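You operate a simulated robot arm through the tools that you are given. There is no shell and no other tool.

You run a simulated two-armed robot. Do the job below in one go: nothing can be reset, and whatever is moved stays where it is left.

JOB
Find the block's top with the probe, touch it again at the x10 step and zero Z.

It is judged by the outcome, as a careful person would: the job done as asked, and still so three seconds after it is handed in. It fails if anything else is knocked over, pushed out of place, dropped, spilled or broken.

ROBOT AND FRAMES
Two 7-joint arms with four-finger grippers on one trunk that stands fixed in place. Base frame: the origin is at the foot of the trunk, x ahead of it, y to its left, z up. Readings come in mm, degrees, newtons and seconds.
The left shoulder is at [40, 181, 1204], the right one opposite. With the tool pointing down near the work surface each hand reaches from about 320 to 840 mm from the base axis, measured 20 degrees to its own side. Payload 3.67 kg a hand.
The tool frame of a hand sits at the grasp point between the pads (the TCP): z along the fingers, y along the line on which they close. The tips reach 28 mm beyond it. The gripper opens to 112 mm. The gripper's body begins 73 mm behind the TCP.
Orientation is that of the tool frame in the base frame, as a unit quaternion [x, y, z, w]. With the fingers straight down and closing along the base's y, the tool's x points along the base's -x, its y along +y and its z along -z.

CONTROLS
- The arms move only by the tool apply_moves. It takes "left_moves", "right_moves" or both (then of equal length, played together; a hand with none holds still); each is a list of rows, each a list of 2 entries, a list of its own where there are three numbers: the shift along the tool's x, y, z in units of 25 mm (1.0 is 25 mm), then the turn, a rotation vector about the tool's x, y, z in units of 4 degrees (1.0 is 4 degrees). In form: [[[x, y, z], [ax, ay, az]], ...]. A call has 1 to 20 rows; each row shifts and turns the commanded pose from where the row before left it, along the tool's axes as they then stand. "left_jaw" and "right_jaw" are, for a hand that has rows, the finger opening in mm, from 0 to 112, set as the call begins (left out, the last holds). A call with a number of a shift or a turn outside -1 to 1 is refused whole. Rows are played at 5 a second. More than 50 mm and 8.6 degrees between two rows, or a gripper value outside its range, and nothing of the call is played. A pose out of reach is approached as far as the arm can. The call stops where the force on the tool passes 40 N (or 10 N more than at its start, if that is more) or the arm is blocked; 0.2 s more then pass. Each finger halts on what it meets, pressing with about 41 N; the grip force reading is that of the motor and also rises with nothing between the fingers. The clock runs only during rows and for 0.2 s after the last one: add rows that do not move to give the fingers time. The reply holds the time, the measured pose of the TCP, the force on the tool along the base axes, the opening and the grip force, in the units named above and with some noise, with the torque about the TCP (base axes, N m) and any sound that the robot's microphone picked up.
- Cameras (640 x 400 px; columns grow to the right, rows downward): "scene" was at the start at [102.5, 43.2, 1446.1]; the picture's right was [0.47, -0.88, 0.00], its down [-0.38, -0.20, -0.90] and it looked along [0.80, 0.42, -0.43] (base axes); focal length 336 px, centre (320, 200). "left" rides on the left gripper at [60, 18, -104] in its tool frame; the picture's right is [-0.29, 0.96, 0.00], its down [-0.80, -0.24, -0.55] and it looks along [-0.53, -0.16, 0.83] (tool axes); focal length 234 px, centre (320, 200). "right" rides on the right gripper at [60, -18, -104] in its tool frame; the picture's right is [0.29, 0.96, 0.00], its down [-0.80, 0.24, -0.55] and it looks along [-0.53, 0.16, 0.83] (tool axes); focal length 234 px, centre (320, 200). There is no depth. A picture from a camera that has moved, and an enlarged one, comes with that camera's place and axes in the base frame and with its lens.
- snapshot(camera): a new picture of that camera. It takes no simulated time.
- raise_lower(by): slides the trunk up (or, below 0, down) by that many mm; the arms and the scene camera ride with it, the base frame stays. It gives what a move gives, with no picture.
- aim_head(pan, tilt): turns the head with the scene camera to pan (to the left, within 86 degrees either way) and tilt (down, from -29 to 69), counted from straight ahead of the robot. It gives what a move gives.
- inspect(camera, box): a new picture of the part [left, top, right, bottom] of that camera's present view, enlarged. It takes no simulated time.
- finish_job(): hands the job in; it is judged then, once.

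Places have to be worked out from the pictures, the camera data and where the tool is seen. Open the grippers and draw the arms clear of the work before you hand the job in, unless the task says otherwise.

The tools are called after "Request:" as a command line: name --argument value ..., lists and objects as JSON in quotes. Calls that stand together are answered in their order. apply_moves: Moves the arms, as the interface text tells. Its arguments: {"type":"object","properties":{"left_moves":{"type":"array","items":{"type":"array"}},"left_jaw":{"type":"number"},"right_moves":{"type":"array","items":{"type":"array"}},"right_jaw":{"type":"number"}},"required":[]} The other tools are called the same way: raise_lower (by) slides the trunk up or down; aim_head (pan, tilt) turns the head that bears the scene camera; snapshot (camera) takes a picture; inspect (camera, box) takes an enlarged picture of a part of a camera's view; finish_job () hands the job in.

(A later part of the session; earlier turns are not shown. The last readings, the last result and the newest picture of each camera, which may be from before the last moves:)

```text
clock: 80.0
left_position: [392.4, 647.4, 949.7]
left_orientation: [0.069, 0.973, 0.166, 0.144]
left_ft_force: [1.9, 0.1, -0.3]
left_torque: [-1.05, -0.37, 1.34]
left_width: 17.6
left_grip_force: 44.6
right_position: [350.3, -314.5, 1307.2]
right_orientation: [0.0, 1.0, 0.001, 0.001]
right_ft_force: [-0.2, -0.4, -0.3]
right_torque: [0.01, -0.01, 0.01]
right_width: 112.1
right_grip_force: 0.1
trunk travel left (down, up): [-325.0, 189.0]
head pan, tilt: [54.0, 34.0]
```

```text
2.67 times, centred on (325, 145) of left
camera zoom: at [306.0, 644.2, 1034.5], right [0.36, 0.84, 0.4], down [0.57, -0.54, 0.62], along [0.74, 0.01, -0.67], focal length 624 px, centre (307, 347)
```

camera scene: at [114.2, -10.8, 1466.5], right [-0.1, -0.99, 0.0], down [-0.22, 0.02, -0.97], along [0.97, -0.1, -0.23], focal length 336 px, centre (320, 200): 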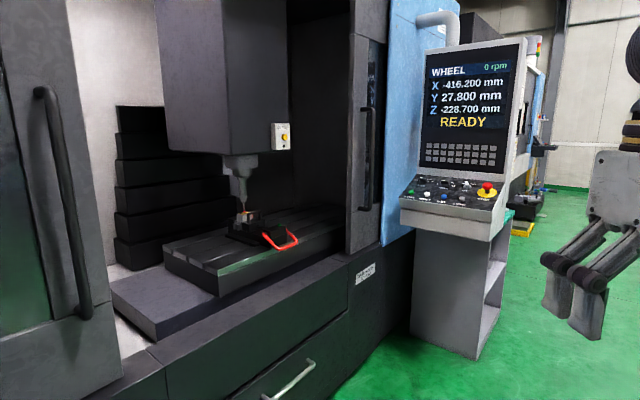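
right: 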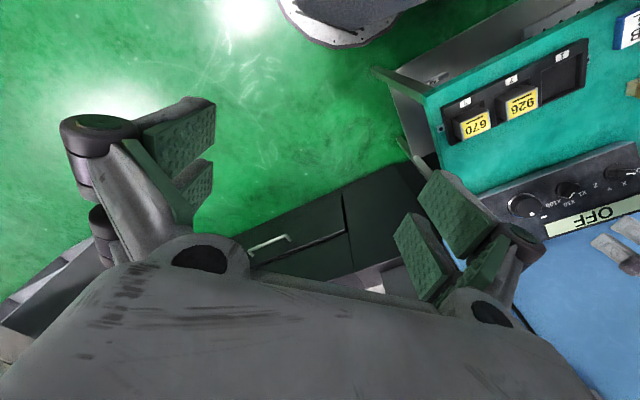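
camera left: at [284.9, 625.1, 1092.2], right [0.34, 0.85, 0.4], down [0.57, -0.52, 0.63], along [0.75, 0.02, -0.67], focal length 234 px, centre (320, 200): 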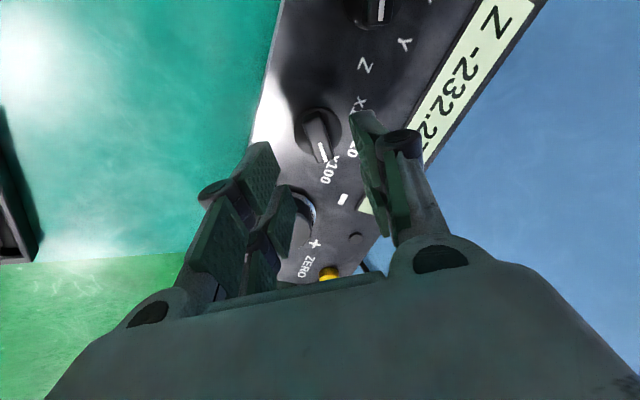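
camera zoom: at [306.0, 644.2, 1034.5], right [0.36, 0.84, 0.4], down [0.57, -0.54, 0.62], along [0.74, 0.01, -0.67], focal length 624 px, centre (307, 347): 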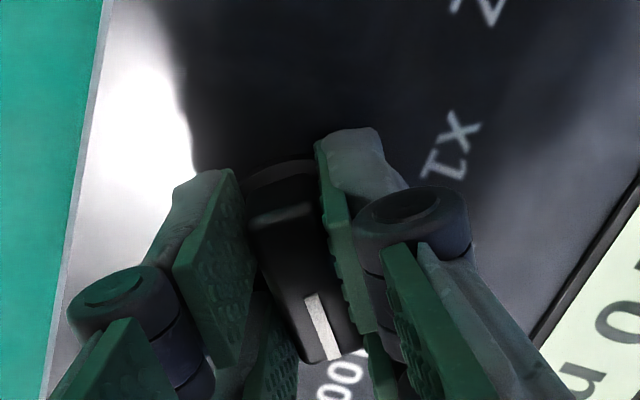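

Gripped (17.6 mm). I turn 48° counter-clockwise toward x10 and look.

Request:
apply_moves --left_moves '[[[0, 0, 0], [0, 0, -1]], [[0, 0, 0], [0, 0, -1]], [[0, 0, 0], [0, 0, -1]], [[0, 0, 0], [0, 0, -1]], [[0, 0, 0], [0, 0, -1]], [[0, 0, 0], [0, 0, -1]], [[0, 0, 0], [0, 0, -1]], [[0, 0, 0], [0, 0, -1]], [[0, 0, 0], [0, 0, -1]], [[0, 0, 0], [0, 0, -1]], [[0, 0, 0], [0, 0, -1]], [[0, 0, 0], [0, 0, -1]], [[0, 0, 0], [0, 0, 0]]]'

Request:
inspect --camera "left" --box '[220, 70, 430, 220]'

Request:
inspect --camera "scene" --box '[225, 150, 385, 260]'

```text
clock: 82.8
left_position: [392.7, 647.9, 950.6]
left_orientation: [-0.331, 0.917, 0.094, 0.2]
left_ft_force: [-2.1, 1.8, -1.3]
left_torque: [-0.36, 0.62, 0.14]
left_width: 16.0
left_grip_force: 44.4
right_position: [350.7, -313.7, 1307.8]
right_orientation: [-0.001, 1.0, 0.0, 0.0]
right_ft_force: [-0.4, -0.1, 0.6]
right_torque: [-0.03, -0.02, 0.01]
right_width: 111.8
right_grip_force: 0.0
trunk travel left (down, up): [-325.0, 189.0]
head pan, tilt: [54.0, 34.0]
```

```text
2.67 times, centred on (325, 145) of left
camera zoom: at [307.6, 595.9, 1018.8], right [-0.42, 0.89, 0.16], down [0.55, 0.11, 0.83], along [0.73, 0.43, -0.53], focal length 624 px, centre (307, 347)
```

zoom: 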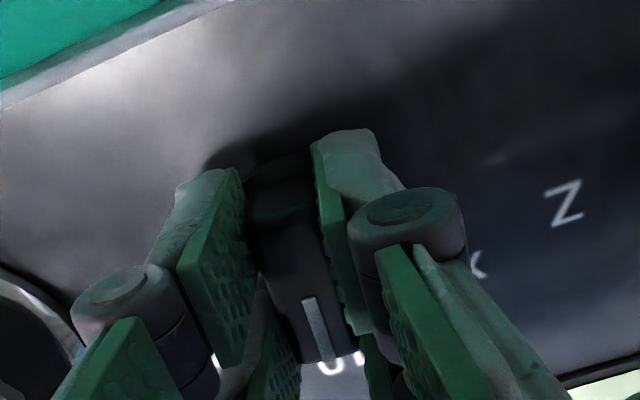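

```text
3.64 times, centred on (305, 205) of scene
camera zoom: at [73.2, 72.0, 1432.8], right [0.81, -0.59, 0.0], down [-0.33, -0.45, -0.83], along [0.49, 0.67, -0.56], focal length 1221 px, centre (374, 182)
```

zoom: 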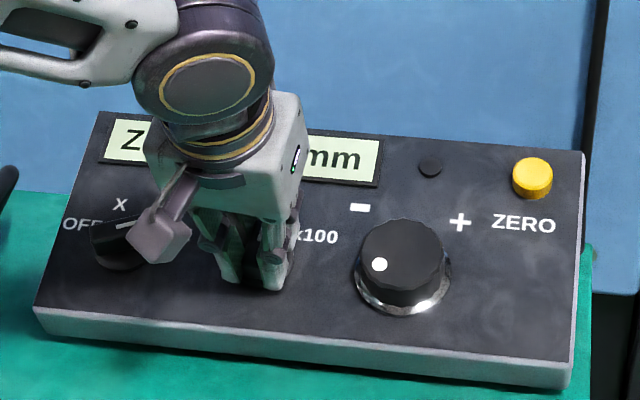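

Now at 5° from the x10 mark; I turn the last 5°, then release and retract to verify the pointer.

Request:
apply_moves --left_moves '[[[0, 0, 0], [0, 0, -0.65]], [[0, 0, 0], [0, 0, -0.65]], [[0, 0, 0], [0, 0, 0]]]'

Request:
apply_moves --left_moves '[[[0, 0, 0], [0, 0, 0]], [[0, 0, 0], [0, 0, 0]], [[0, 0, -0.8], [0, 0, 0]], [[0, 0, -0.8], [0, 0, 0]], [[0, 0, -0.8], [0, 0, 0]], [[0, 0, -0.6], [0, 0, 0]], [[0, 0, 0], [0, 0, 0]]]' --left_jaw 46

Request:
inspect --camera "scene" --box '[225, 150, 385, 260]'

Request:
inspect --camera "left" --box '[240, 50, 440, 200]'

```text
clock: 83.6
left_position: [393.6, 646.7, 950.3]
left_orientation: [-0.373, 0.901, 0.084, 0.204]
left_ft_force: [-2.9, 1.7, -0.6]
left_torque: [-0.18, 0.36, 0.06]
left_width: 16.1
left_grip_force: 45.3
right_position: [350.1, -314.8, 1307.9]
right_orientation: [0.0, 1.0, 0.0, 0.0]
right_ft_force: [0.4, -0.8, 0.6]
right_torque: [-0.01, 0.0, 0.01]
right_width: 112.0
right_grip_force: 0.0
trunk travel left (down, up): [-325.0, 189.0]
head pan, tilt: [54.0, 34.0]
```

```text
clock: 85.2
left_position: [370.7, 624.4, 1018.1]
left_orientation: [-0.372, 0.902, 0.084, 0.203]
left_ft_force: [-0.4, 0.2, -0.4]
left_torque: [0.01, -0.01, -0.03]
left_width: 46.2
left_grip_force: 0.1
right_position: [351.3, -314.8, 1307.4]
right_orientation: [0.001, 1.0, 0.0, 0.0]
right_ft_force: [0.4, 0.3, -0.6]
right_torque: [-0.03, 0.03, -0.03]
right_width: 112.0
right_grip_force: 0.1
trunk travel left (down, up): [-325.0, 189.0]
head pan, tilt: [54.0, 34.0]
```

```text
3.64 times, centred on (305, 205) of scene
camera zoom: at [73.8, 71.9, 1432.8], right [0.81, -0.59, 0.0], down [-0.33, -0.45, -0.83], along [0.49, 0.67, -0.56], focal length 1221 px, centre (374, 182)
```

zoom: 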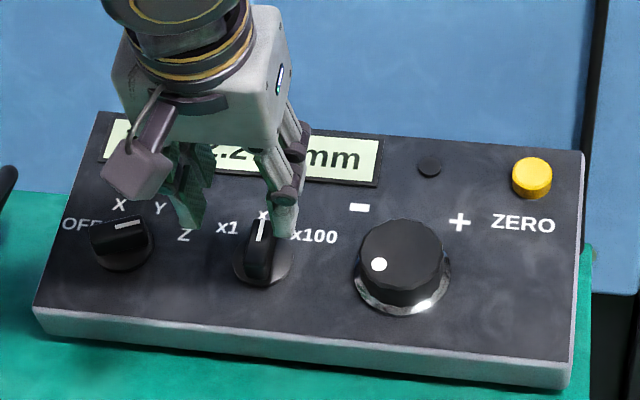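

```text
2.67 times, centred on (340, 125) of left
camera zoom: at [287.8, 568.2, 1085.7], right [-0.49, 0.86, 0.12], down [0.51, 0.17, 0.84], along [0.7, 0.48, -0.53], focal length 624 px, centre (267, 400)
```

zoom: 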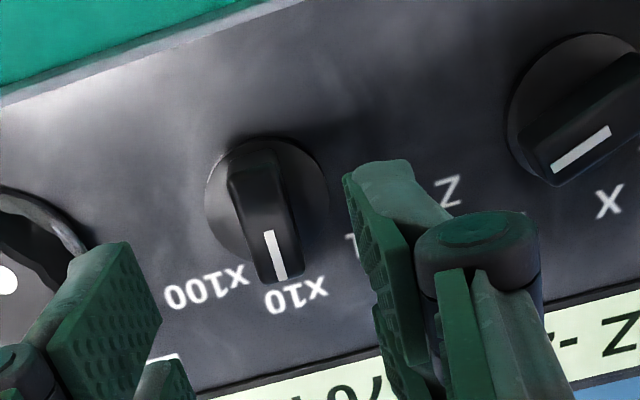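

Step selector is now at x10. I move back over the wheel and yaw the hand +50° to have room for the CCW stroke.

Request:
apply_moves --left_moves '[[[0.008, -0.976, 0], [0, 0, 0]], [[0.008, -0.976, 0], [0, 0, 0]], [[0.008, -0.976, 0], [0, 0, 0]], [[0.008, -0.976, 0], [0, 0, 0]], [[0, 0, 0], [0, 0, 1]], [[0, 0, 0], [0, 0, 1]], [[0, 0, 0], [0, 0, 1]], [[0, 0, 0], [0, 0, 1]], [[0, 0, 0], [0, 0, 1]], [[0, 0, 0], [0, 0, 1]], [[0, 0, 0], [0, 0, 1]], [[0, 0, 0], [0, 0, 1]], [[0, 0, 0], [0, 0, 1]], [[0, 0, 0], [0, 0, 1]], [[0, 0, 0], [0, 0, 1]], [[0, 0, 0], [0, 0, 1]], [[0, 0, 0], [0, 0, 0.5]], [[0, 0, 0], [0, 0, 0]]]' --left_jaw 80

Request:
inspect --camera "left" --box '[240, 50, 400, 200]'

Request:
inspect --camera "scene" --box '[225, 150, 385, 260]'

```text
clock: 89.0
left_position: [439.1, 555.1, 1016.5]
left_orientation: [0.044, 0.975, 0.162, 0.148]
left_ft_force: [-0.5, 0.5, -0.9]
left_torque: [-0.03, 0.02, 0.01]
left_width: 80.1
left_grip_force: 0.1
right_position: [350.6, -314.5, 1306.2]
right_orientation: [0.0, 1.0, -0.001, 0.0]
right_ft_force: [0.4, -0.6, -0.1]
right_torque: [-0.01, 0.01, -0.03]
right_width: 112.0
right_grip_force: 0.1
trunk travel left (down, up): [-325.0, 189.0]
head pan, tilt: [54.0, 34.0]
```

```text
2.67 times, centred on (320, 125) of left
camera zoom: at [350.8, 549.0, 1100.6], right [0.31, 0.87, 0.39], down [0.58, -0.5, 0.64], along [0.75, 0.03, -0.66], focal length 624 px, centre (320, 400)
```

zoom: 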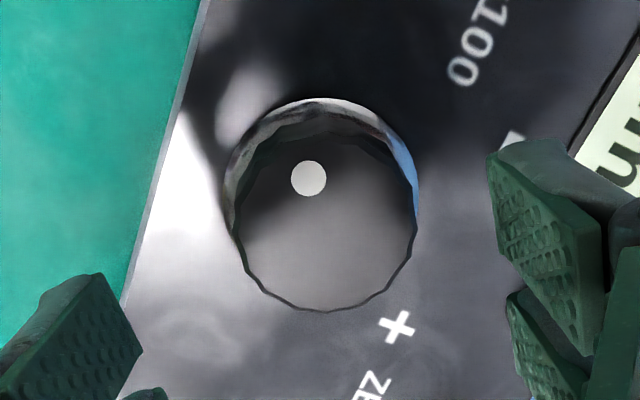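

```text
3.64 times, centred on (305, 205) of scene
camera zoom: at [73.4, 71.5, 1432.8], right [0.81, -0.59, 0.0], down [-0.33, -0.45, -0.83], along [0.49, 0.67, -0.56], focal length 1221 px, centre (374, 182)
```

zoom: 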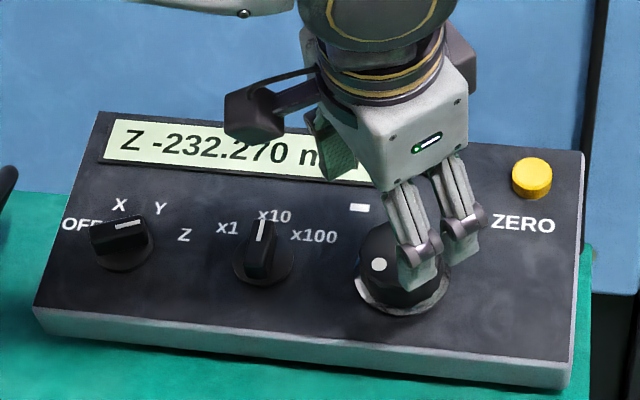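

Z -232.270, step x10; wheel centred under the hand. I descend 75 mm and grip it again.

Request:
apply_moves --left_moves '[[[0, 0, 0.75], [0, 0, 0]], [[0, 0, 0.75], [0, 0, 0]], [[0, 0, 0.75], [0, 0, 0]], [[0, 0, 0.75], [0, 0, 0]], [[0, 0, 0], [0, 0, 0]]]'

Request:
apply_moves --left_moves '[[[0, 0, 0], [0, 0, 0]], [[0, 0, 0], [0, 0, 0]], [[0, 0, 0], [0, 0, 0]], [[0, 0, 0], [0, 0, 0]]]' --left_jaw 48

Request:
inspect --camera "scene" --box '[225, 150, 385, 260]'

```text
clock: 90.2
left_position: [462.5, 578.6, 950.1]
left_orientation: [0.043, 0.974, 0.163, 0.149]
left_ft_force: [-0.1, -0.3, -0.5]
left_torque: [-0.01, -0.01, 0.02]
left_width: 80.0
left_grip_force: 0.2
right_position: [349.0, -313.7, 1307.4]
right_orientation: [0.0, 1.0, 0.0, 0.0]
right_ft_force: [-0.4, 0.0, -0.5]
right_torque: [0.0, -0.03, -0.01]
right_width: 111.8
right_grip_force: 0.0
trunk travel left (down, up): [-325.0, 189.0]
head pan, tilt: [54.0, 34.0]
```

```text
clock: 91.2
left_position: [462.1, 578.7, 949.7]
left_orientation: [0.044, 0.975, 0.162, 0.148]
left_ft_force: [0.6, 1.3, -0.4]
left_torque: [0.12, 0.05, 0.01]
left_width: 53.4
left_grip_force: 45.0
right_position: [351.5, -314.0, 1308.6]
right_orientation: [0.0, 1.0, 0.0, 0.0]
right_ft_force: [0.8, 0.1, 0.2]
right_torque: [0.0, 0.01, -0.01]
right_width: 111.8
right_grip_force: 0.0
trunk travel left (down, up): [-325.0, 189.0]
head pan, tilt: [54.0, 34.0]
```

```text
3.64 times, centred on (305, 205) of scene
camera zoom: at [73.6, 71.8, 1432.8], right [0.81, -0.59, 0.0], down [-0.33, -0.45, -0.83], along [0.49, 0.67, -0.56], focal length 1221 px, centre (374, 182)
```

zoom: 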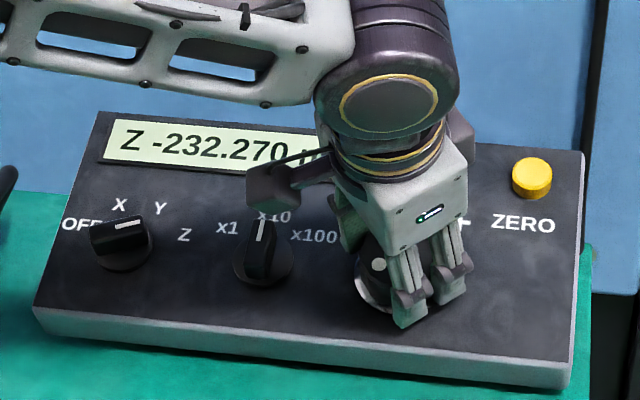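

Force-free grip, Z still -232.270. I turn 10 clicks CCW at x10 (to about -232.37).

Request:
apply_moves --left_moves '[[[0, 0, 0], [0, 0, -0.9]], [[0, 0, 0], [0, 0, -0.9]], [[0, 0, 0], [0, 0, -0.9]], [[0, 0, 0], [0, 0, -0.9]], [[0, 0, 0], [0, 0, -0.9]], [[0, 0, 0], [0, 0, -0.9]], [[0, 0, 0], [0, 0, -0.9]], [[0, 0, 0], [0, 0, -0.9]], [[0, 0, 0], [0, 0, -0.9]], [[0, 0, 0], [0, 0, -0.9]], [[0, 0, 0], [0, 0, 0]]]'

Request:
inspect --camera "scene" --box '[225, 150, 385, 260]'

```text
clock: 93.6
left_position: [462.4, 578.4, 950.7]
left_orientation: [-0.261, 0.94, 0.109, 0.192]
left_ft_force: [1.3, 13.0, 11.3]
left_torque: [0.73, 0.59, 0.42]
left_width: 53.3
left_grip_force: 45.2
right_position: [350.0, -314.3, 1307.0]
right_orientation: [0.0, 1.0, -0.001, 0.0]
right_ft_force: [0.0, 1.2, -0.1]
right_torque: [-0.01, -0.03, 0.01]
right_width: 112.3
right_grip_force: 0.1
trunk travel left (down, up): [-325.0, 189.0]
head pan, tilt: [54.0, 34.0]
```

```text
3.64 times, centred on (305, 205) of scene
camera zoom: at [72.9, 72.1, 1432.9], right [0.81, -0.59, 0.0], down [-0.33, -0.45, -0.83], along [0.49, 0.67, -0.56], focal length 1221 px, centre (374, 182)
```

zoom: 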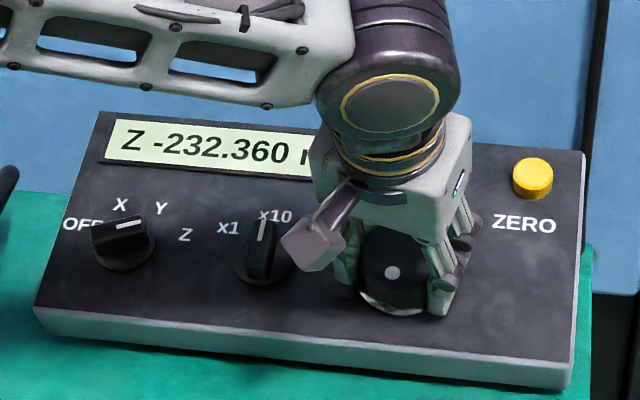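

x10 confirmed: 0.01 mm per click, Z -232.360. I relieve the side force and turn 6 more clicks.

Request:
apply_moves --left_moves '[[[-0.04, 0.04, -0.016], [0, 0, 0]], [[0, 0, 0], [0, 0, -0.9]], [[0, 0, 0], [0, 0, -0.9]], [[0, 0, 0], [0, 0, -0.9]], [[0, 0, 0], [0, 0, -0.9]], [[0, 0, 0], [0, 0, -0.9]], [[0, 0, 0], [0, 0, -0.9]], [[0, 0, 0], [0, 0, 0]]]'

Request:
inspect --camera "scene" --box '[225, 150, 385, 260]'

```text
clock: 95.4
left_position: [461.4, 577.7, 951.1]
left_orientation: [-0.433, 0.875, 0.07, 0.207]
left_ft_force: [-3.8, 3.9, 3.7]
left_torque: [0.52, 0.62, 0.34]
left_width: 53.2
left_grip_force: 44.5
right_position: [350.1, -315.5, 1307.2]
right_orientation: [0.0, 1.0, 0.0, 0.0]
right_ft_force: [0.4, 0.1, 1.0]
right_torque: [0.01, 0.0, 0.0]
right_width: 111.9
right_grip_force: 0.0
trunk travel left (down, up): [-325.0, 189.0]
head pan, tilt: [54.0, 34.0]
```

```text
3.64 times, centred on (305, 205) of scene
camera zoom: at [72.6, 71.4, 1432.9], right [0.81, -0.59, 0.0], down [-0.33, -0.45, -0.83], along [0.49, 0.67, -0.56], focal length 1221 px, centre (374, 182)
```

zoom: 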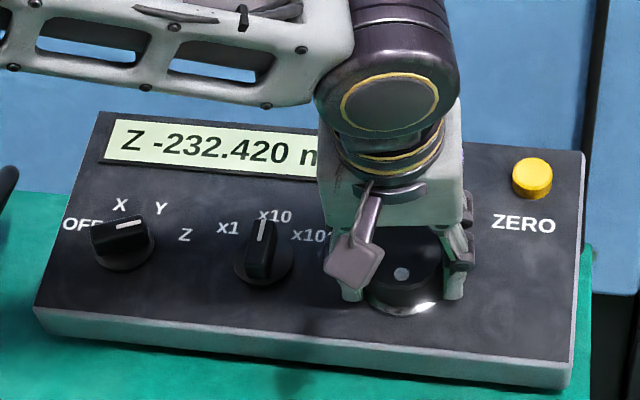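

-232.420. Three more clicks to about -232.45.

Request:
apply_moves --left_moves '[[[0, 0, 0], [0, 0, -0.9]], [[0, 0, 0], [0, 0, -0.9]], [[0, 0, 0], [0, 0, -0.9]], [[0, 0, 0], [0, 0, 0]]]'

Request:
inspect --camera "scene" --box '[225, 150, 385, 260]'

Request:
snapshot --camera "left"

```text
clock: 96.4
left_position: [461.6, 578.2, 951.0]
left_orientation: [-0.512, 0.83, 0.051, 0.215]
left_ft_force: [-4.0, 0.5, 5.9]
left_torque: [0.71, 0.46, 0.37]
left_width: 53.2
left_grip_force: 44.6
right_position: [349.0, -316.2, 1307.3]
right_orientation: [0.0, 1.0, 0.001, 0.001]
right_ft_force: [-0.1, 0.3, -0.6]
right_torque: [0.02, 0.02, 0.0]
right_width: 112.1
right_grip_force: 0.1
trunk travel left (down, up): [-325.0, 189.0]
head pan, tilt: [54.0, 34.0]
```

```text
3.64 times, centred on (305, 205) of scene
camera zoom: at [72.5, 70.9, 1432.9], right [0.81, -0.59, 0.0], down [-0.33, -0.45, -0.83], along [0.49, 0.67, -0.56], focal length 1221 px, centre (374, 182)
```

zoom: 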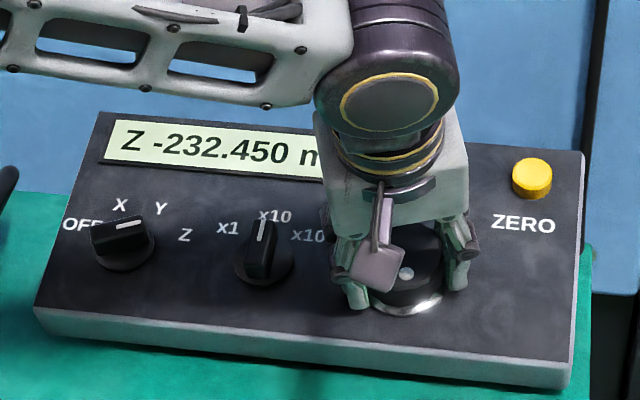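

```text
taken
camera left: at [390.6, 506.3, 1017.5], right [-0.72, 0.69, -0.01], down [0.35, 0.38, 0.86], along [0.6, 0.62, -0.51], focal length 234 px, centre (320, 200)
```

left: 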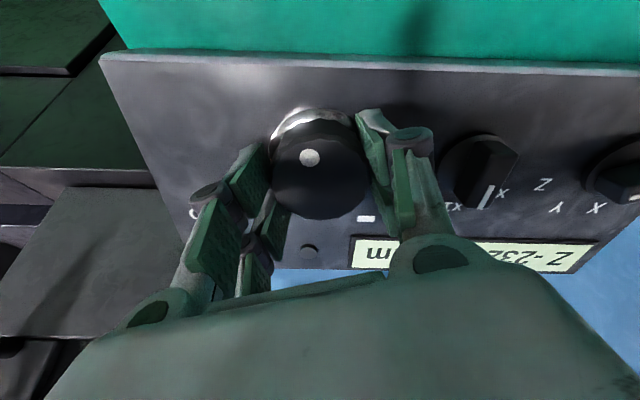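

-232.450; the pendant's round indicator (visible now in the wrist view) is dark. Now single clicks.

Request:
apply_moves --left_moves '[[[0, 0, 0], [0, 0, -0.9]], [[0, 0, 0], [0, 0, 0]]]'

Request:
inspect --camera "scene" --box '[225, 150, 385, 260]'

Request:
inspect --camera "left" --box '[240, 180, 440, 300]'

```text
clock: 97.0
left_position: [460.8, 578.2, 950.5]
left_orientation: [-0.538, 0.813, 0.045, 0.216]
left_ft_force: [-4.4, -0.2, 4.4]
left_torque: [0.74, 0.6, 0.43]
left_width: 53.3
left_grip_force: 44.8
right_position: [349.8, -314.2, 1306.7]
right_orientation: [0.0, 1.0, 0.001, 0.0]
right_ft_force: [0.6, -1.1, -0.3]
right_torque: [-0.03, 0.0, -0.02]
right_width: 112.0
right_grip_force: 0.1
trunk travel left (down, up): [-325.0, 189.0]
head pan, tilt: [54.0, 34.0]
```

```text
3.64 times, centred on (305, 205) of scene
camera zoom: at [72.6, 71.0, 1432.9], right [0.81, -0.59, 0.0], down [-0.33, -0.45, -0.83], along [0.49, 0.67, -0.56], focal length 1221 px, centre (374, 182)
```

zoom: 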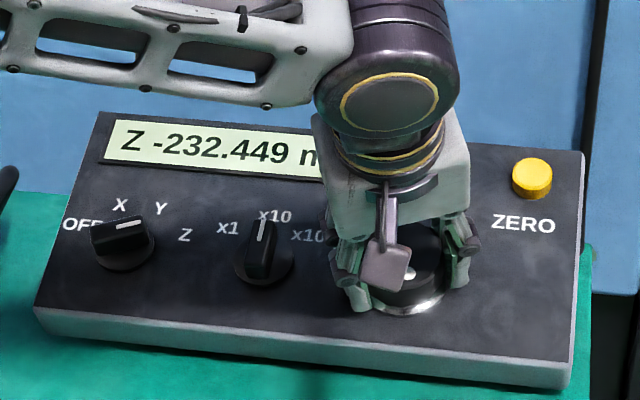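

```text
3.20 times, centred on (340, 240) of left
camera zoom: at [393.6, 503.6, 1017.6], right [-0.76, 0.65, -0.04], down [0.31, 0.41, 0.86], along [0.57, 0.64, -0.52], focal length 749 px, centre (256, 72)
```

zoom: 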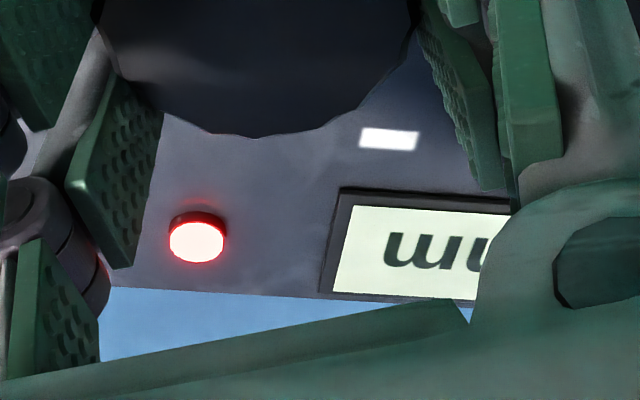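

The indicator is lit red: the probe touched at the x10 step, Z -232.449. I now release the wheel gently (torque is about zero) without turning it, and check that the touch holds.

Request:
apply_moves --left_moves '[[[0, 0, 0], [0, 0, 0]], [[0, 0, 0], [0, 0, 0]], [[0, 0, 0], [0, 0, 0]]]' --left_jaw 80

Request:
inspect --camera "left" --box '[220, 100, 440, 300]'

Request:
inspect --camera "scene" --box '[225, 150, 385, 260]'

```text
clock: 97.8
left_position: [461.9, 579.3, 948.7]
left_orientation: [-0.538, 0.814, 0.044, 0.214]
left_ft_force: [-0.3, 0.0, -0.2]
left_torque: [0.0, -0.02, -0.02]
left_width: 80.1
left_grip_force: 0.0
right_position: [351.4, -315.5, 1306.5]
right_orientation: [0.0, 1.0, 0.0, 0.0]
right_ft_force: [-0.2, 0.1, -0.5]
right_torque: [0.0, 0.0, -0.01]
right_width: 111.8
right_grip_force: 0.0
trunk travel left (down, up): [-325.0, 189.0]
head pan, tilt: [54.0, 34.0]
```

```text
2.00 times, centred on (330, 200) of left
camera zoom: at [394.4, 504.1, 1017.1], right [-0.76, 0.65, -0.04], down [0.31, 0.41, 0.86], along [0.57, 0.64, -0.52], focal length 468 px, centre (300, 200)
```

zoom: 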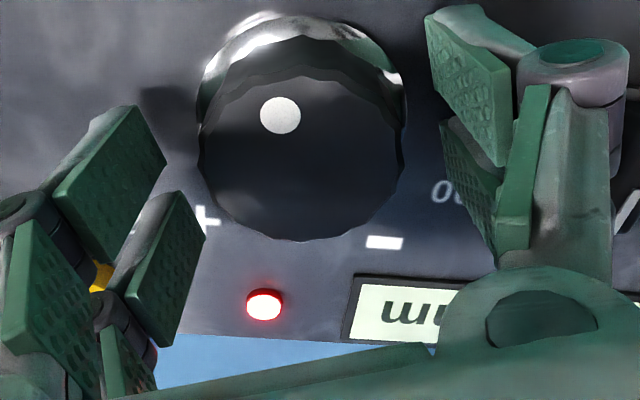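

```text
3.64 times, centred on (305, 205) of scene
camera zoom: at [73.7, 71.7, 1432.8], right [0.81, -0.59, 0.0], down [-0.33, -0.45, -0.83], along [0.49, 0.67, -0.56], focal length 1221 px, centre (374, 182)
```

zoom: 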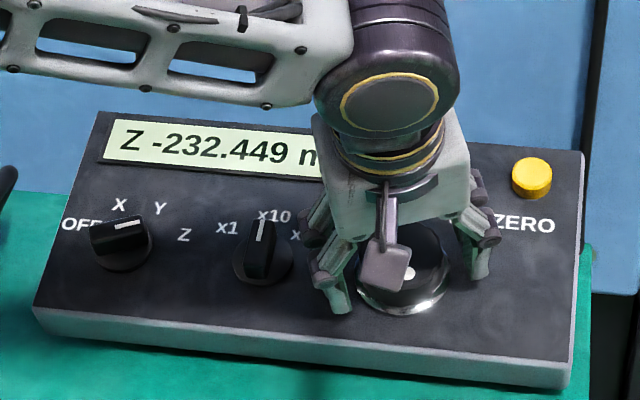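

Touch holds (lamp red, Z -232.449). I retract the hand 80 mm and close the fingers, then locate the ZERO button precisely.

Request:
apply_moves --left_moves '[[[0, 0, -0.8], [0, 0, 0]], [[0, 0, -0.8], [0, 0, 0]], [[0, 0, -0.8], [0, 0, 0]], [[0, 0, -0.8], [0, 0, 0]], [[0, 0, 0], [0, 0, 0]]]'

Request:
inspect --camera "scene" --box '[225, 150, 385, 260]'

Request:
inspect --camera "scene" --box '[340, 180, 388, 210]'

Request:
snapshot --camera "left"

```text
clock: 99.0
left_position: [437.5, 554.4, 1021.7]
left_orientation: [-0.538, 0.814, 0.044, 0.215]
left_ft_force: [0.0, -0.2, 0.0]
left_torque: [-0.04, 0.03, 0.01]
left_width: 79.8
left_grip_force: 0.1
right_position: [349.9, -314.0, 1306.8]
right_orientation: [0.001, 1.0, 0.0, 0.0]
right_ft_force: [-0.3, 0.1, -0.5]
right_torque: [0.02, 0.0, -0.02]
right_width: 112.1
right_grip_force: 0.0
trunk travel left (down, up): [-325.0, 189.0]
head pan, tilt: [54.0, 34.0]
```

```text
3.64 times, centred on (305, 205) of scene
camera zoom: at [73.9, 71.9, 1432.8], right [0.81, -0.59, 0.0], down [-0.33, -0.45, -0.83], along [0.49, 0.67, -0.56], focal length 1221 px, centre (374, 182)
```

zoom: 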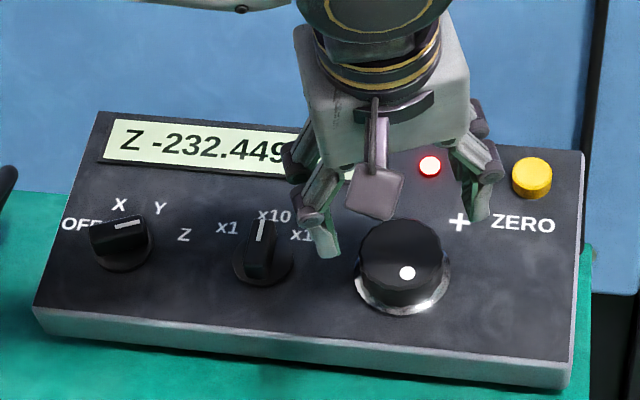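

```text
13.33 times, centred on (364, 195) of scene
camera zoom: at [73.9, 71.9, 1432.8], right [0.81, -0.59, 0.0], down [-0.33, -0.45, -0.83], along [0.49, 0.67, -0.56], focal length 4477 px, centre (-267, 267)
```

zoom: 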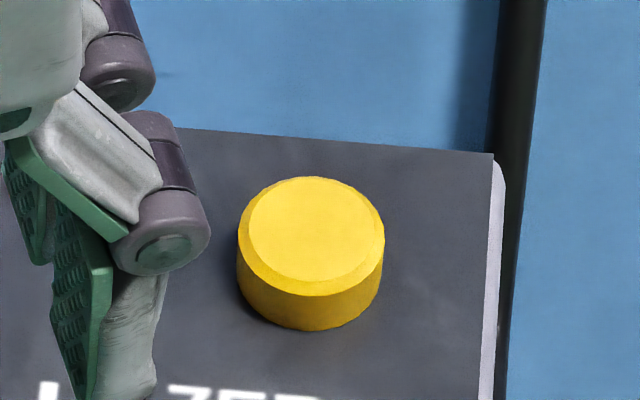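

```text
taken
camera left: at [369.9, 480.1, 1089.2], right [-0.76, 0.65, -0.04], down [0.31, 0.41, 0.86], along [0.57, 0.64, -0.52], focal length 234 px, centre (320, 200)
```

left: 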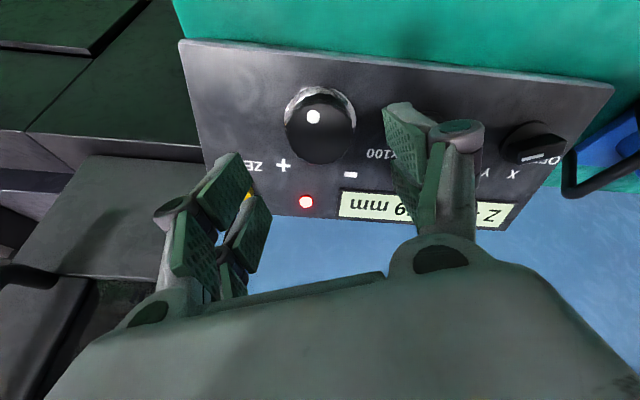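

The touch lamp is lit and holds. The ZERO button's top is at about (577, 580, 966). I close the fingers and move to hover ~40 mm over it.

Request:
apply_moves --left_moves '[[[-0.368, -0.845, 0.246], [0, 0, 0]], [[-0.368, -0.845, 0.246], [0, 0, 0]], [[-0.368, -0.845, 0.246], [0, 0, 0]], [[-0.368, -0.845, 0.246], [0, 0, 0]], [[-0.368, -0.845, 0.246], [0, 0, 0]], [[0, 0, 0], [0, 0, 0]], [[0, 0, 0], [0, 0, 0]]]' --left_jaw 0

Request:
snapshot --camera "left"

Request:
inspect --camera "scene" --box '[290, 130, 400, 220]'

```text
clock: 100.6
left_position: [557.9, 560.9, 1029.9]
left_orientation: [-0.538, 0.814, 0.044, 0.215]
left_ft_force: [-0.1, 0.0, -0.3]
left_torque: [-0.02, 0.0, 0.01]
left_width: 0.0
left_grip_force: 35.6
right_position: [351.5, -316.0, 1308.0]
right_orientation: [0.001, 1.0, 0.001, 0.0]
right_ft_force: [0.8, 0.4, 0.0]
right_torque: [-0.02, -0.02, 0.01]
right_width: 111.9
right_grip_force: 0.0
trunk travel left (down, up): [-325.0, 189.0]
head pan, tilt: [54.0, 34.0]
```

```text
taken
camera left: at [489.5, 484.8, 1096.8], right [-0.76, 0.65, -0.04], down [0.31, 0.41, 0.86], along [0.57, 0.64, -0.52], focal length 234 px, centre (320, 200)
```

left: 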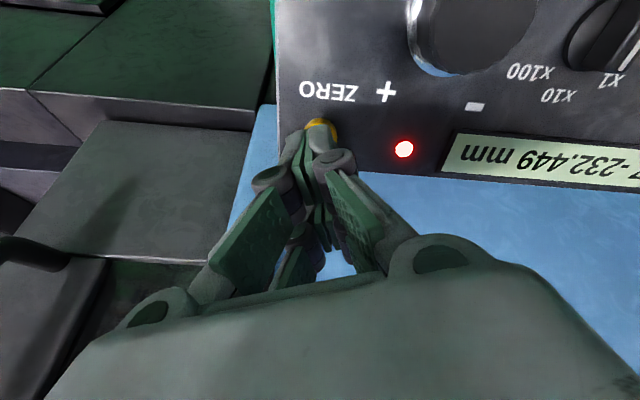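

```text
4.44 times, centred on (345, 175) of scene
camera zoom: at [73.8, 71.6, 1432.8], right [0.81, -0.59, 0.0], down [-0.33, -0.45, -0.83], along [0.49, 0.67, -0.56], focal length 1492 px, centre (209, 311)
```

zoom: 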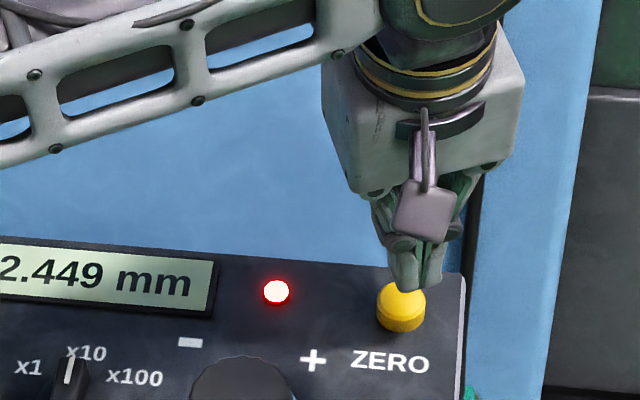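

The closed fingertips are over the button within a few mm. I descend 36 mm, just short of contact.

Request:
apply_moves --left_moves '[[[0.04, 0, 0.72], [0, 0, 0]], [[0, 0, 0.72], [0, 0, 0]], [[0, 0, 0], [0, 0, 0]]]'

Request:
inspect --camera "scene" --box '[290, 130, 400, 220]'

Request:
inspect --camera "left" --box '[250, 80, 450, 220]'

```text
clock: 101.4
left_position: [566.4, 568.7, 996.9]
left_orientation: [-0.538, 0.814, 0.044, 0.216]
left_ft_force: [-0.7, -0.8, -0.2]
left_torque: [0.02, -0.01, 0.02]
left_width: 0.0
left_grip_force: 35.5
right_position: [350.3, -314.2, 1306.9]
right_orientation: [0.0, 1.0, 0.001, 0.0]
right_ft_force: [-0.6, -0.1, 0.0]
right_torque: [0.05, 0.01, -0.01]
right_width: 111.9
right_grip_force: 0.1
trunk travel left (down, up): [-325.0, 189.0]
head pan, tilt: [54.0, 34.0]
```

```text
4.44 times, centred on (345, 175) of scene
camera zoom: at [73.0, 71.2, 1432.9], right [0.81, -0.59, 0.0], down [-0.33, -0.45, -0.83], along [0.49, 0.67, -0.56], focal length 1492 px, centre (209, 311)
```

zoom: 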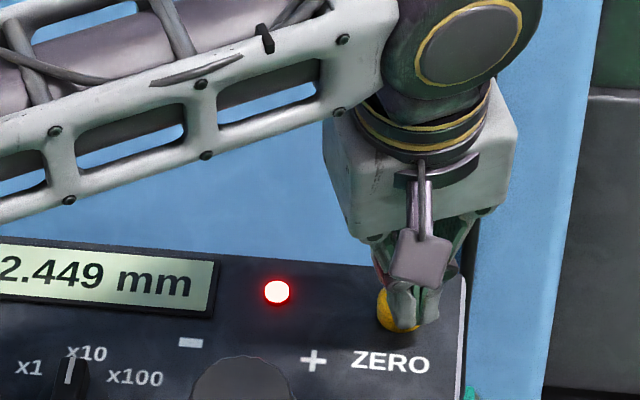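

```text
2.86 times, centred on (350, 150) of left
camera zoom: at [499.4, 494.1, 1064.3], right [-0.76, 0.65, -0.04], down [0.31, 0.41, 0.86], along [0.57, 0.64, -0.52], focal length 669 px, centre (234, 343)
```

zoom: 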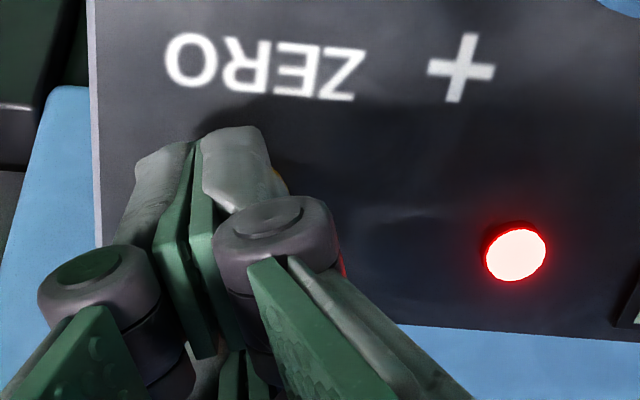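

The tips are just over the button. I advance 3 mm in 1 mm steps and check force and display.

Request:
apply_moves --left_moves '[[[0, 0, 0.04], [0, 0, 0]], [[0, 0, 0.04], [0, 0, 0]], [[0, 0, 0.04], [0, 0, 0]], [[0, 0, 0], [0, 0, 0]]]'

Request:
inspect --camera "scene" --box '[225, 150, 385, 260]'

```text
clock: 102.4
left_position: [566.9, 569.9, 995.0]
left_orientation: [-0.537, 0.814, 0.044, 0.216]
left_ft_force: [-0.2, -0.5, 0.3]
left_torque: [0.02, 0.01, -0.02]
left_width: 0.0
left_grip_force: 35.4
right_position: [351.0, -315.2, 1307.1]
right_orientation: [0.0, 1.0, 0.0, 0.0]
right_ft_force: [0.2, -1.5, 0.2]
right_torque: [-0.02, 0.02, 0.01]
right_width: 112.0
right_grip_force: 0.0
trunk travel left (down, up): [-325.0, 189.0]
head pan, tilt: [54.0, 34.0]
```

```text
3.64 times, centred on (305, 205) of scene
camera zoom: at [73.4, 71.5, 1432.8], right [0.81, -0.59, 0.0], down [-0.33, -0.45, -0.83], along [0.49, 0.67, -0.56], focal length 1221 px, centre (374, 182)
```

zoom: 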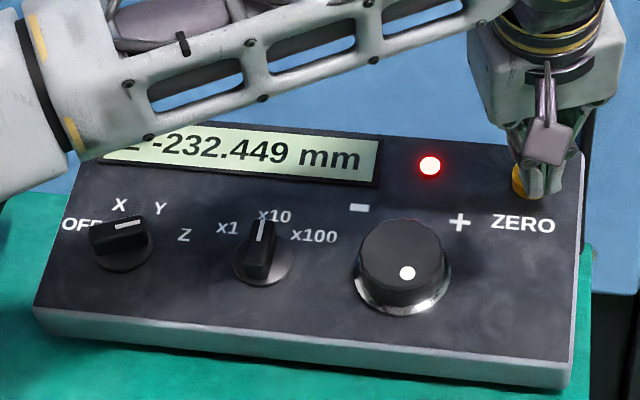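

No contact yet (force ~0). Another 3 mm.

Request:
apply_moves --left_moves '[[[0, 0, 0.04], [0, 0, 0]], [[0, 0, 0.04], [0, 0, 0]], [[0, 0, 0.04], [0, 0, 0]], [[0, 0, 0], [0, 0, 0]]]'

Request:
inspect --camera "scene" --box '[225, 150, 385, 260]'

```text
clock: 103.4
left_position: [569.0, 570.9, 990.7]
left_orientation: [-0.537, 0.814, 0.045, 0.216]
left_ft_force: [-0.1, 0.1, 0.0]
left_torque: [0.01, -0.01, 0.03]
left_width: 0.1
left_grip_force: 36.0
right_position: [350.1, -315.2, 1307.8]
right_orientation: [0.0, 1.0, 0.0, 0.0]
right_ft_force: [0.3, 0.1, 0.0]
right_torque: [0.0, -0.02, 0.01]
right_width: 111.9
right_grip_force: 0.0
trunk travel left (down, up): [-325.0, 189.0]
head pan, tilt: [54.0, 34.0]
```

```text
3.64 times, centred on (305, 205) of scene
camera zoom: at [73.5, 71.5, 1432.8], right [0.81, -0.59, 0.0], down [-0.33, -0.45, -0.83], along [0.49, 0.67, -0.56], focal length 1221 px, centre (374, 182)
```

zoom: 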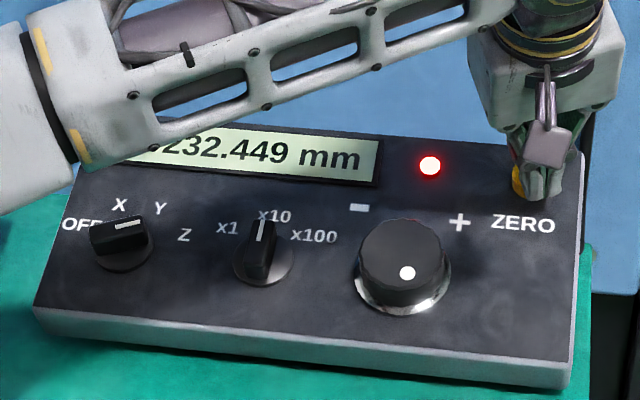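

Still free. Three more mm in 1 mm steps.

Request:
apply_moves --left_moves '[[[0, 0, 0.04], [0, 0, 0]], [[0, 0, 0.04], [0, 0, 0]], [[0, 0, 0.04], [0, 0, 0]], [[0, 0, 0], [0, 0, 0]]]'

Request:
inspect --camera "scene" --box '[225, 150, 385, 260]'

Request:
inspect --camera "scene" --box '[335, 175, 385, 210]'

```text
clock: 104.4
left_position: [569.6, 571.3, 988.9]
left_orientation: [-0.538, 0.814, 0.044, 0.215]
left_ft_force: [-0.1, -0.2, 0.1]
left_torque: [0.0, -0.01, 0.02]
left_width: 0.0
left_grip_force: 35.4
right_position: [349.4, -315.0, 1306.9]
right_orientation: [-0.001, 1.0, 0.0, 0.0]
right_ft_force: [0.3, 0.1, 0.1]
right_torque: [0.03, -0.02, 0.01]
right_width: 112.1
right_grip_force: 0.0
trunk travel left (down, up): [-325.0, 189.0]
head pan, tilt: [54.0, 34.0]
```

```text
3.64 times, centred on (305, 205) of scene
camera zoom: at [73.5, 71.5, 1432.8], right [0.81, -0.59, 0.0], down [-0.33, -0.45, -0.83], along [0.49, 0.67, -0.56], focal length 1221 px, centre (374, 182)
```

zoom: 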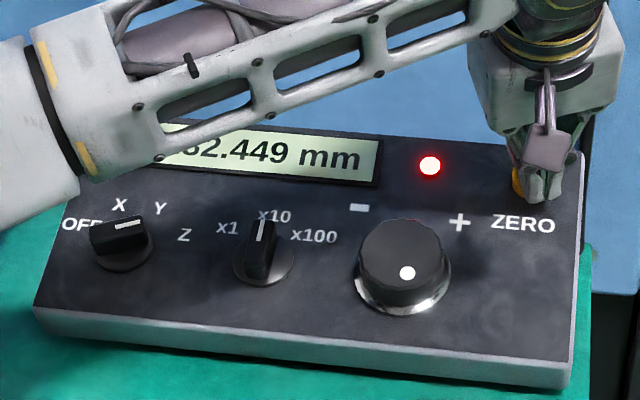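

```text
11.43 times, centred on (360, 192) of scene
camera zoom: at [73.5, 71.5, 1432.8], right [0.81, -0.59, 0.0], down [-0.33, -0.45, -0.83], along [0.49, 0.67, -0.56], focal length 3837 px, centre (-137, 286)
```

zoom: 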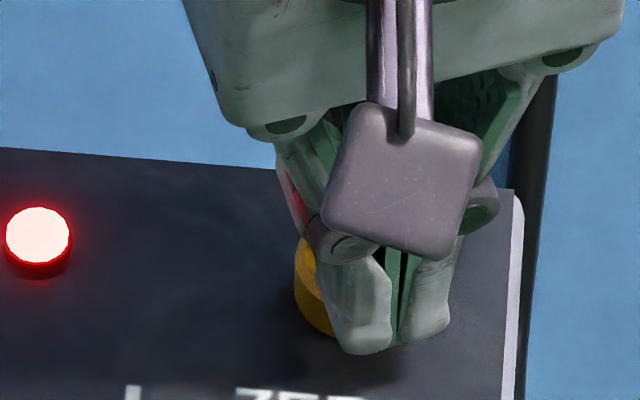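

The tips look about 1–2 mm above the button's top and well over it. I continue 3 mm.

Request:
apply_moves --left_moves '[[[0, 0, 0.04], [0, 0, 0]], [[0, 0, 0.04], [0, 0, 0]], [[0, 0, 0.04], [0, 0, 0]], [[0, 0, 0], [0, 0, 0]]]'

Request:
inspect --camera "scene" --box '[225, 150, 385, 260]'

```text
clock: 105.4
left_position: [570.9, 573.2, 986.2]
left_orientation: [-0.537, 0.814, 0.045, 0.215]
left_ft_force: [-0.2, -0.7, 0.0]
left_torque: [-0.04, 0.02, 0.0]
left_width: 0.0
left_grip_force: 35.6
right_position: [351.6, -314.0, 1306.0]
right_orientation: [0.0, 1.0, 0.0, 0.0]
right_ft_force: [0.4, 0.0, -0.4]
right_torque: [-0.01, -0.01, -0.03]
right_width: 112.0
right_grip_force: 0.0
trunk travel left (down, up): [-325.0, 189.0]
head pan, tilt: [54.0, 34.0]
```

```text
3.64 times, centred on (305, 205) of scene
camera zoom: at [73.5, 71.5, 1432.8], right [0.81, -0.59, 0.0], down [-0.33, -0.45, -0.83], along [0.49, 0.67, -0.56], focal length 1221 px, centre (374, 182)
```

zoom: 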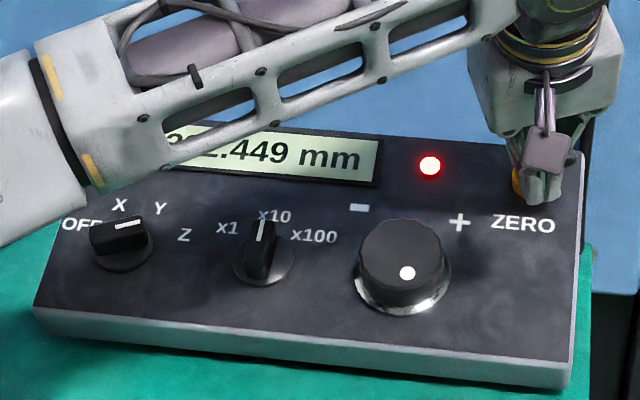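

Still free. Continue 3 mm.

Request:
apply_moves --left_moves '[[[0, 0, 0.04], [0, 0, 0]], [[0, 0, 0.04], [0, 0, 0]], [[0, 0, 0.04], [0, 0, 0]], [[0, 0, 0], [0, 0, 0]]]'

Request:
inspect --camera "scene" --box '[225, 150, 385, 260]'

Request:
inspect --camera "scene" --box '[335, 175, 385, 210]'

```text
clock: 106.4
left_position: [571.6, 574.6, 982.4]
left_orientation: [-0.538, 0.814, 0.044, 0.215]
left_ft_force: [0.1, 1.0, 0.2]
left_torque: [0.01, 0.02, -0.01]
left_width: 0.0
left_grip_force: 36.1
right_position: [350.1, -314.7, 1307.3]
right_orientation: [0.0, 1.0, 0.0, -0.001]
right_ft_force: [0.2, -0.8, -0.3]
right_torque: [0.01, 0.02, 0.0]
right_width: 112.1
right_grip_force: 0.0
trunk travel left (down, up): [-325.0, 189.0]
head pan, tilt: [54.0, 34.0]
```

```text
3.64 times, centred on (305, 205) of scene
camera zoom: at [73.5, 71.5, 1432.8], right [0.81, -0.59, 0.0], down [-0.33, -0.45, -0.83], along [0.49, 0.67, -0.56], focal length 1221 px, centre (374, 182)
```

zoom: 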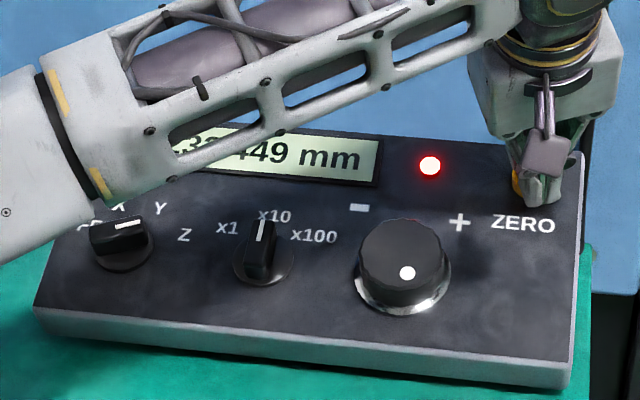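

```text
11.43 times, centred on (360, 192) of scene
camera zoom: at [73.5, 71.5, 1432.8], right [0.81, -0.59, 0.0], down [-0.33, -0.45, -0.83], along [0.49, 0.67, -0.56], focal length 3837 px, centre (-137, 286)
```

zoom: 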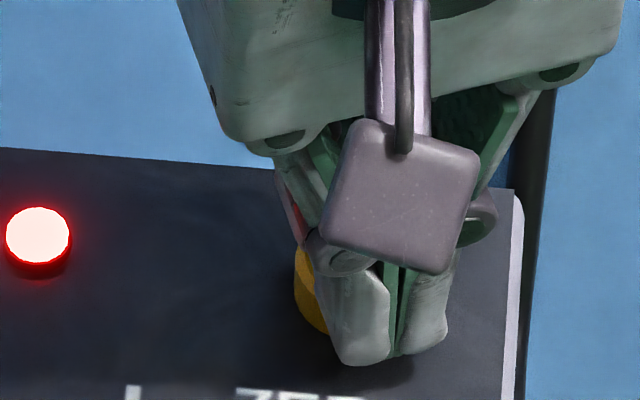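

No force yet though the tips should be at the button; it may be a soft button already sinking. I continue 2 mm and check.

Request:
apply_moves --left_moves '[[[0, 0, 0.04], [0, 0, 0]], [[0, 0, 0.04], [0, 0, 0]], [[0, 0, 0], [0, 0, 0]]]'

Request:
inspect --camera "scene" --box '[225, 150, 385, 260]'

Request:
inspect --camera "left" --box '[220, 60, 420, 220]'

```text
clock: 107.2
left_position: [572.8, 574.6, 980.7]
left_orientation: [-0.538, 0.814, 0.045, 0.215]
left_ft_force: [0.3, 0.1, 0.8]
left_torque: [-0.02, 0.03, -0.01]
left_width: 6.2
left_grip_force: 35.8
right_position: [351.4, -315.1, 1306.6]
right_orientation: [0.0, 1.0, 0.0, 0.0]
right_ft_force: [-0.2, -0.7, 0.7]
right_torque: [0.0, 0.02, -0.02]
right_width: 111.9
right_grip_force: 0.0
trunk travel left (down, up): [-325.0, 189.0]
head pan, tilt: [54.0, 34.0]
```

```text
3.64 times, centred on (305, 205) of scene
camera zoom: at [73.4, 71.4, 1432.8], right [0.81, -0.59, 0.0], down [-0.33, -0.45, -0.83], along [0.49, 0.67, -0.56], focal length 1221 px, centre (374, 182)
```

zoom: 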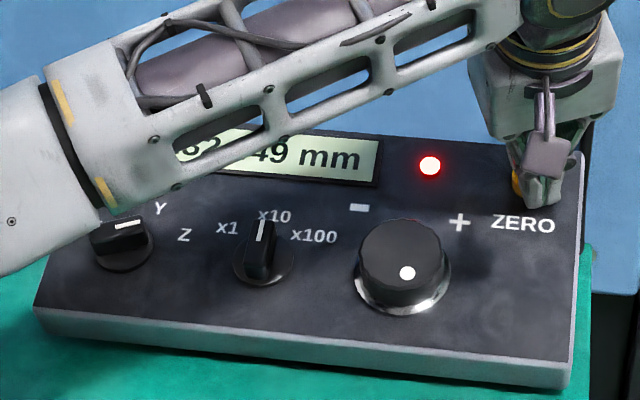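

```text
2.50 times, centred on (320, 140) of left
camera zoom: at [504.7, 499.6, 1048.6], right [-0.76, 0.65, -0.04], down [0.31, 0.41, 0.86], along [0.57, 0.64, -0.52], focal length 585 px, centre (320, 350)
```

zoom: 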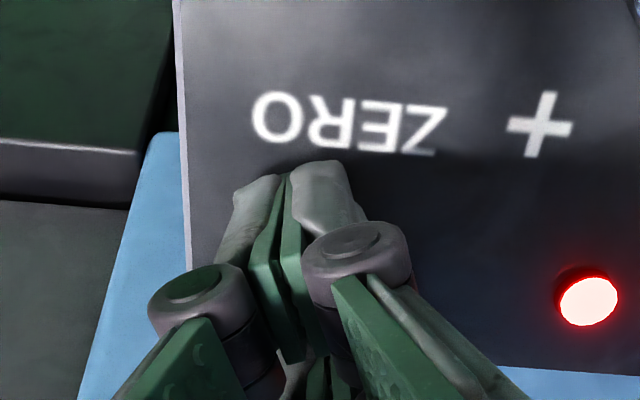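

The jaw reading went from 0 to 6.2 mm, so the tips are meeting something. Before pushing further I look closely at the button/fingers, and at the CNC screen.

Request:
inspect --camera "scene" --box '[340, 178, 380, 206]'

Request:
aim_head --pan -6 --tilt 13

Request:
inspect --camera "scene" --box '[410, 50, 530, 140]'

Request:
aim_head --pan 60 --tilt 34

Request:
snapshot --camera "scene"

```text
14.29 times, centred on (360, 192) of scene
camera zoom: at [73.4, 71.4, 1432.8], right [0.81, -0.59, 0.0], down [-0.33, -0.45, -0.83], along [0.49, 0.67, -0.56], focal length 4797 px, centre (-251, 314)
```

zoom: 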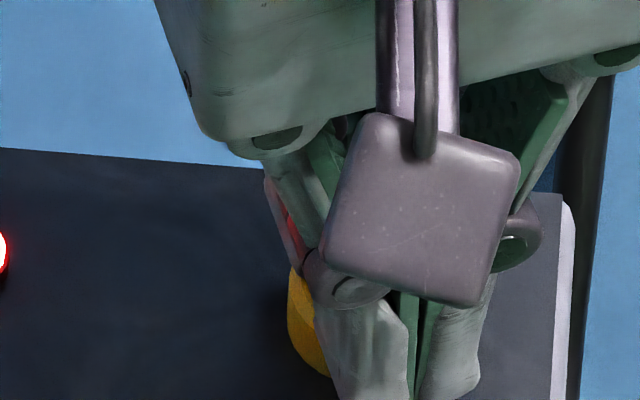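

```text
clock: 108.5
left_position: [572.2, 573.6, 982.3]
left_orientation: [-0.537, 0.814, 0.045, 0.215]
left_ft_force: [0.3, -0.6, -0.1]
left_torque: [0.0, 0.01, 0.0]
left_width: 0.0
left_grip_force: 36.1
right_position: [349.8, -314.0, 1307.5]
right_orientation: [0.0, 1.0, 0.0, 0.001]
right_ft_force: [0.8, -0.3, 0.4]
right_torque: [-0.01, 0.02, -0.02]
right_width: 112.0
right_grip_force: 0.0
trunk travel left (down, up): [-325.0, 189.0]
head pan, tilt: [-6.0, 13.0]
```

```text
4.44 times, centred on (470, 95) of scene
camera zoom: at [114.2, -9.9, 1466.5], right [-0.1, -0.99, 0.0], down [-0.22, 0.02, -0.97], along [0.97, -0.1, -0.23], focal length 1492 px, centre (-347, 667)
```

zoom: 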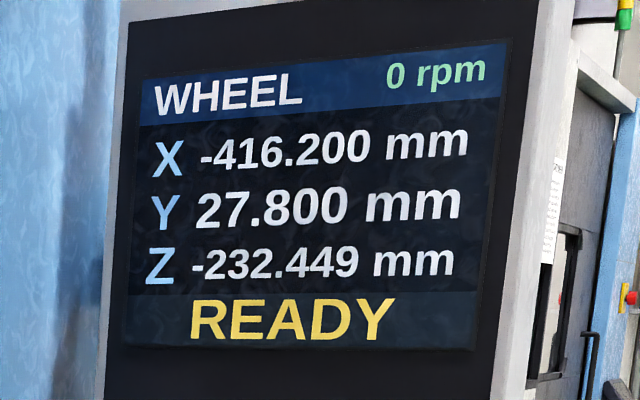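

```text
clock: 109.8
left_position: [573.4, 574.3, 981.3]
left_orientation: [-0.538, 0.814, 0.045, 0.217]
left_ft_force: [-0.4, -0.3, -0.1]
left_torque: [0.0, -0.01, 0.01]
left_width: 6.0
left_grip_force: 36.1
right_position: [350.4, -315.0, 1306.1]
right_orientation: [0.0, 1.0, 0.0, 0.001]
right_ft_force: [0.8, -0.1, 0.0]
right_torque: [-0.03, 0.03, 0.01]
right_width: 112.1
right_grip_force: 0.0
trunk travel left (down, up): [-325.0, 189.0]
head pan, tilt: [60.0, 34.0]
```

```text
taken
camera scene: at [65.7, 76.5, 1432.9], right [0.87, -0.5, 0.0], down [-0.28, -0.48, -0.83], along [0.41, 0.72, -0.56], focal length 336 px, centre (320, 200)
```

scene: 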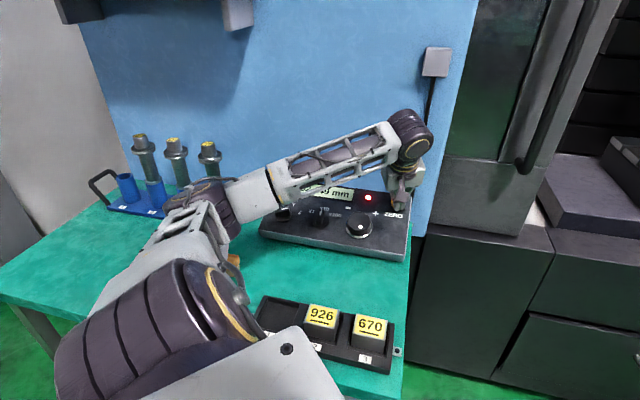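

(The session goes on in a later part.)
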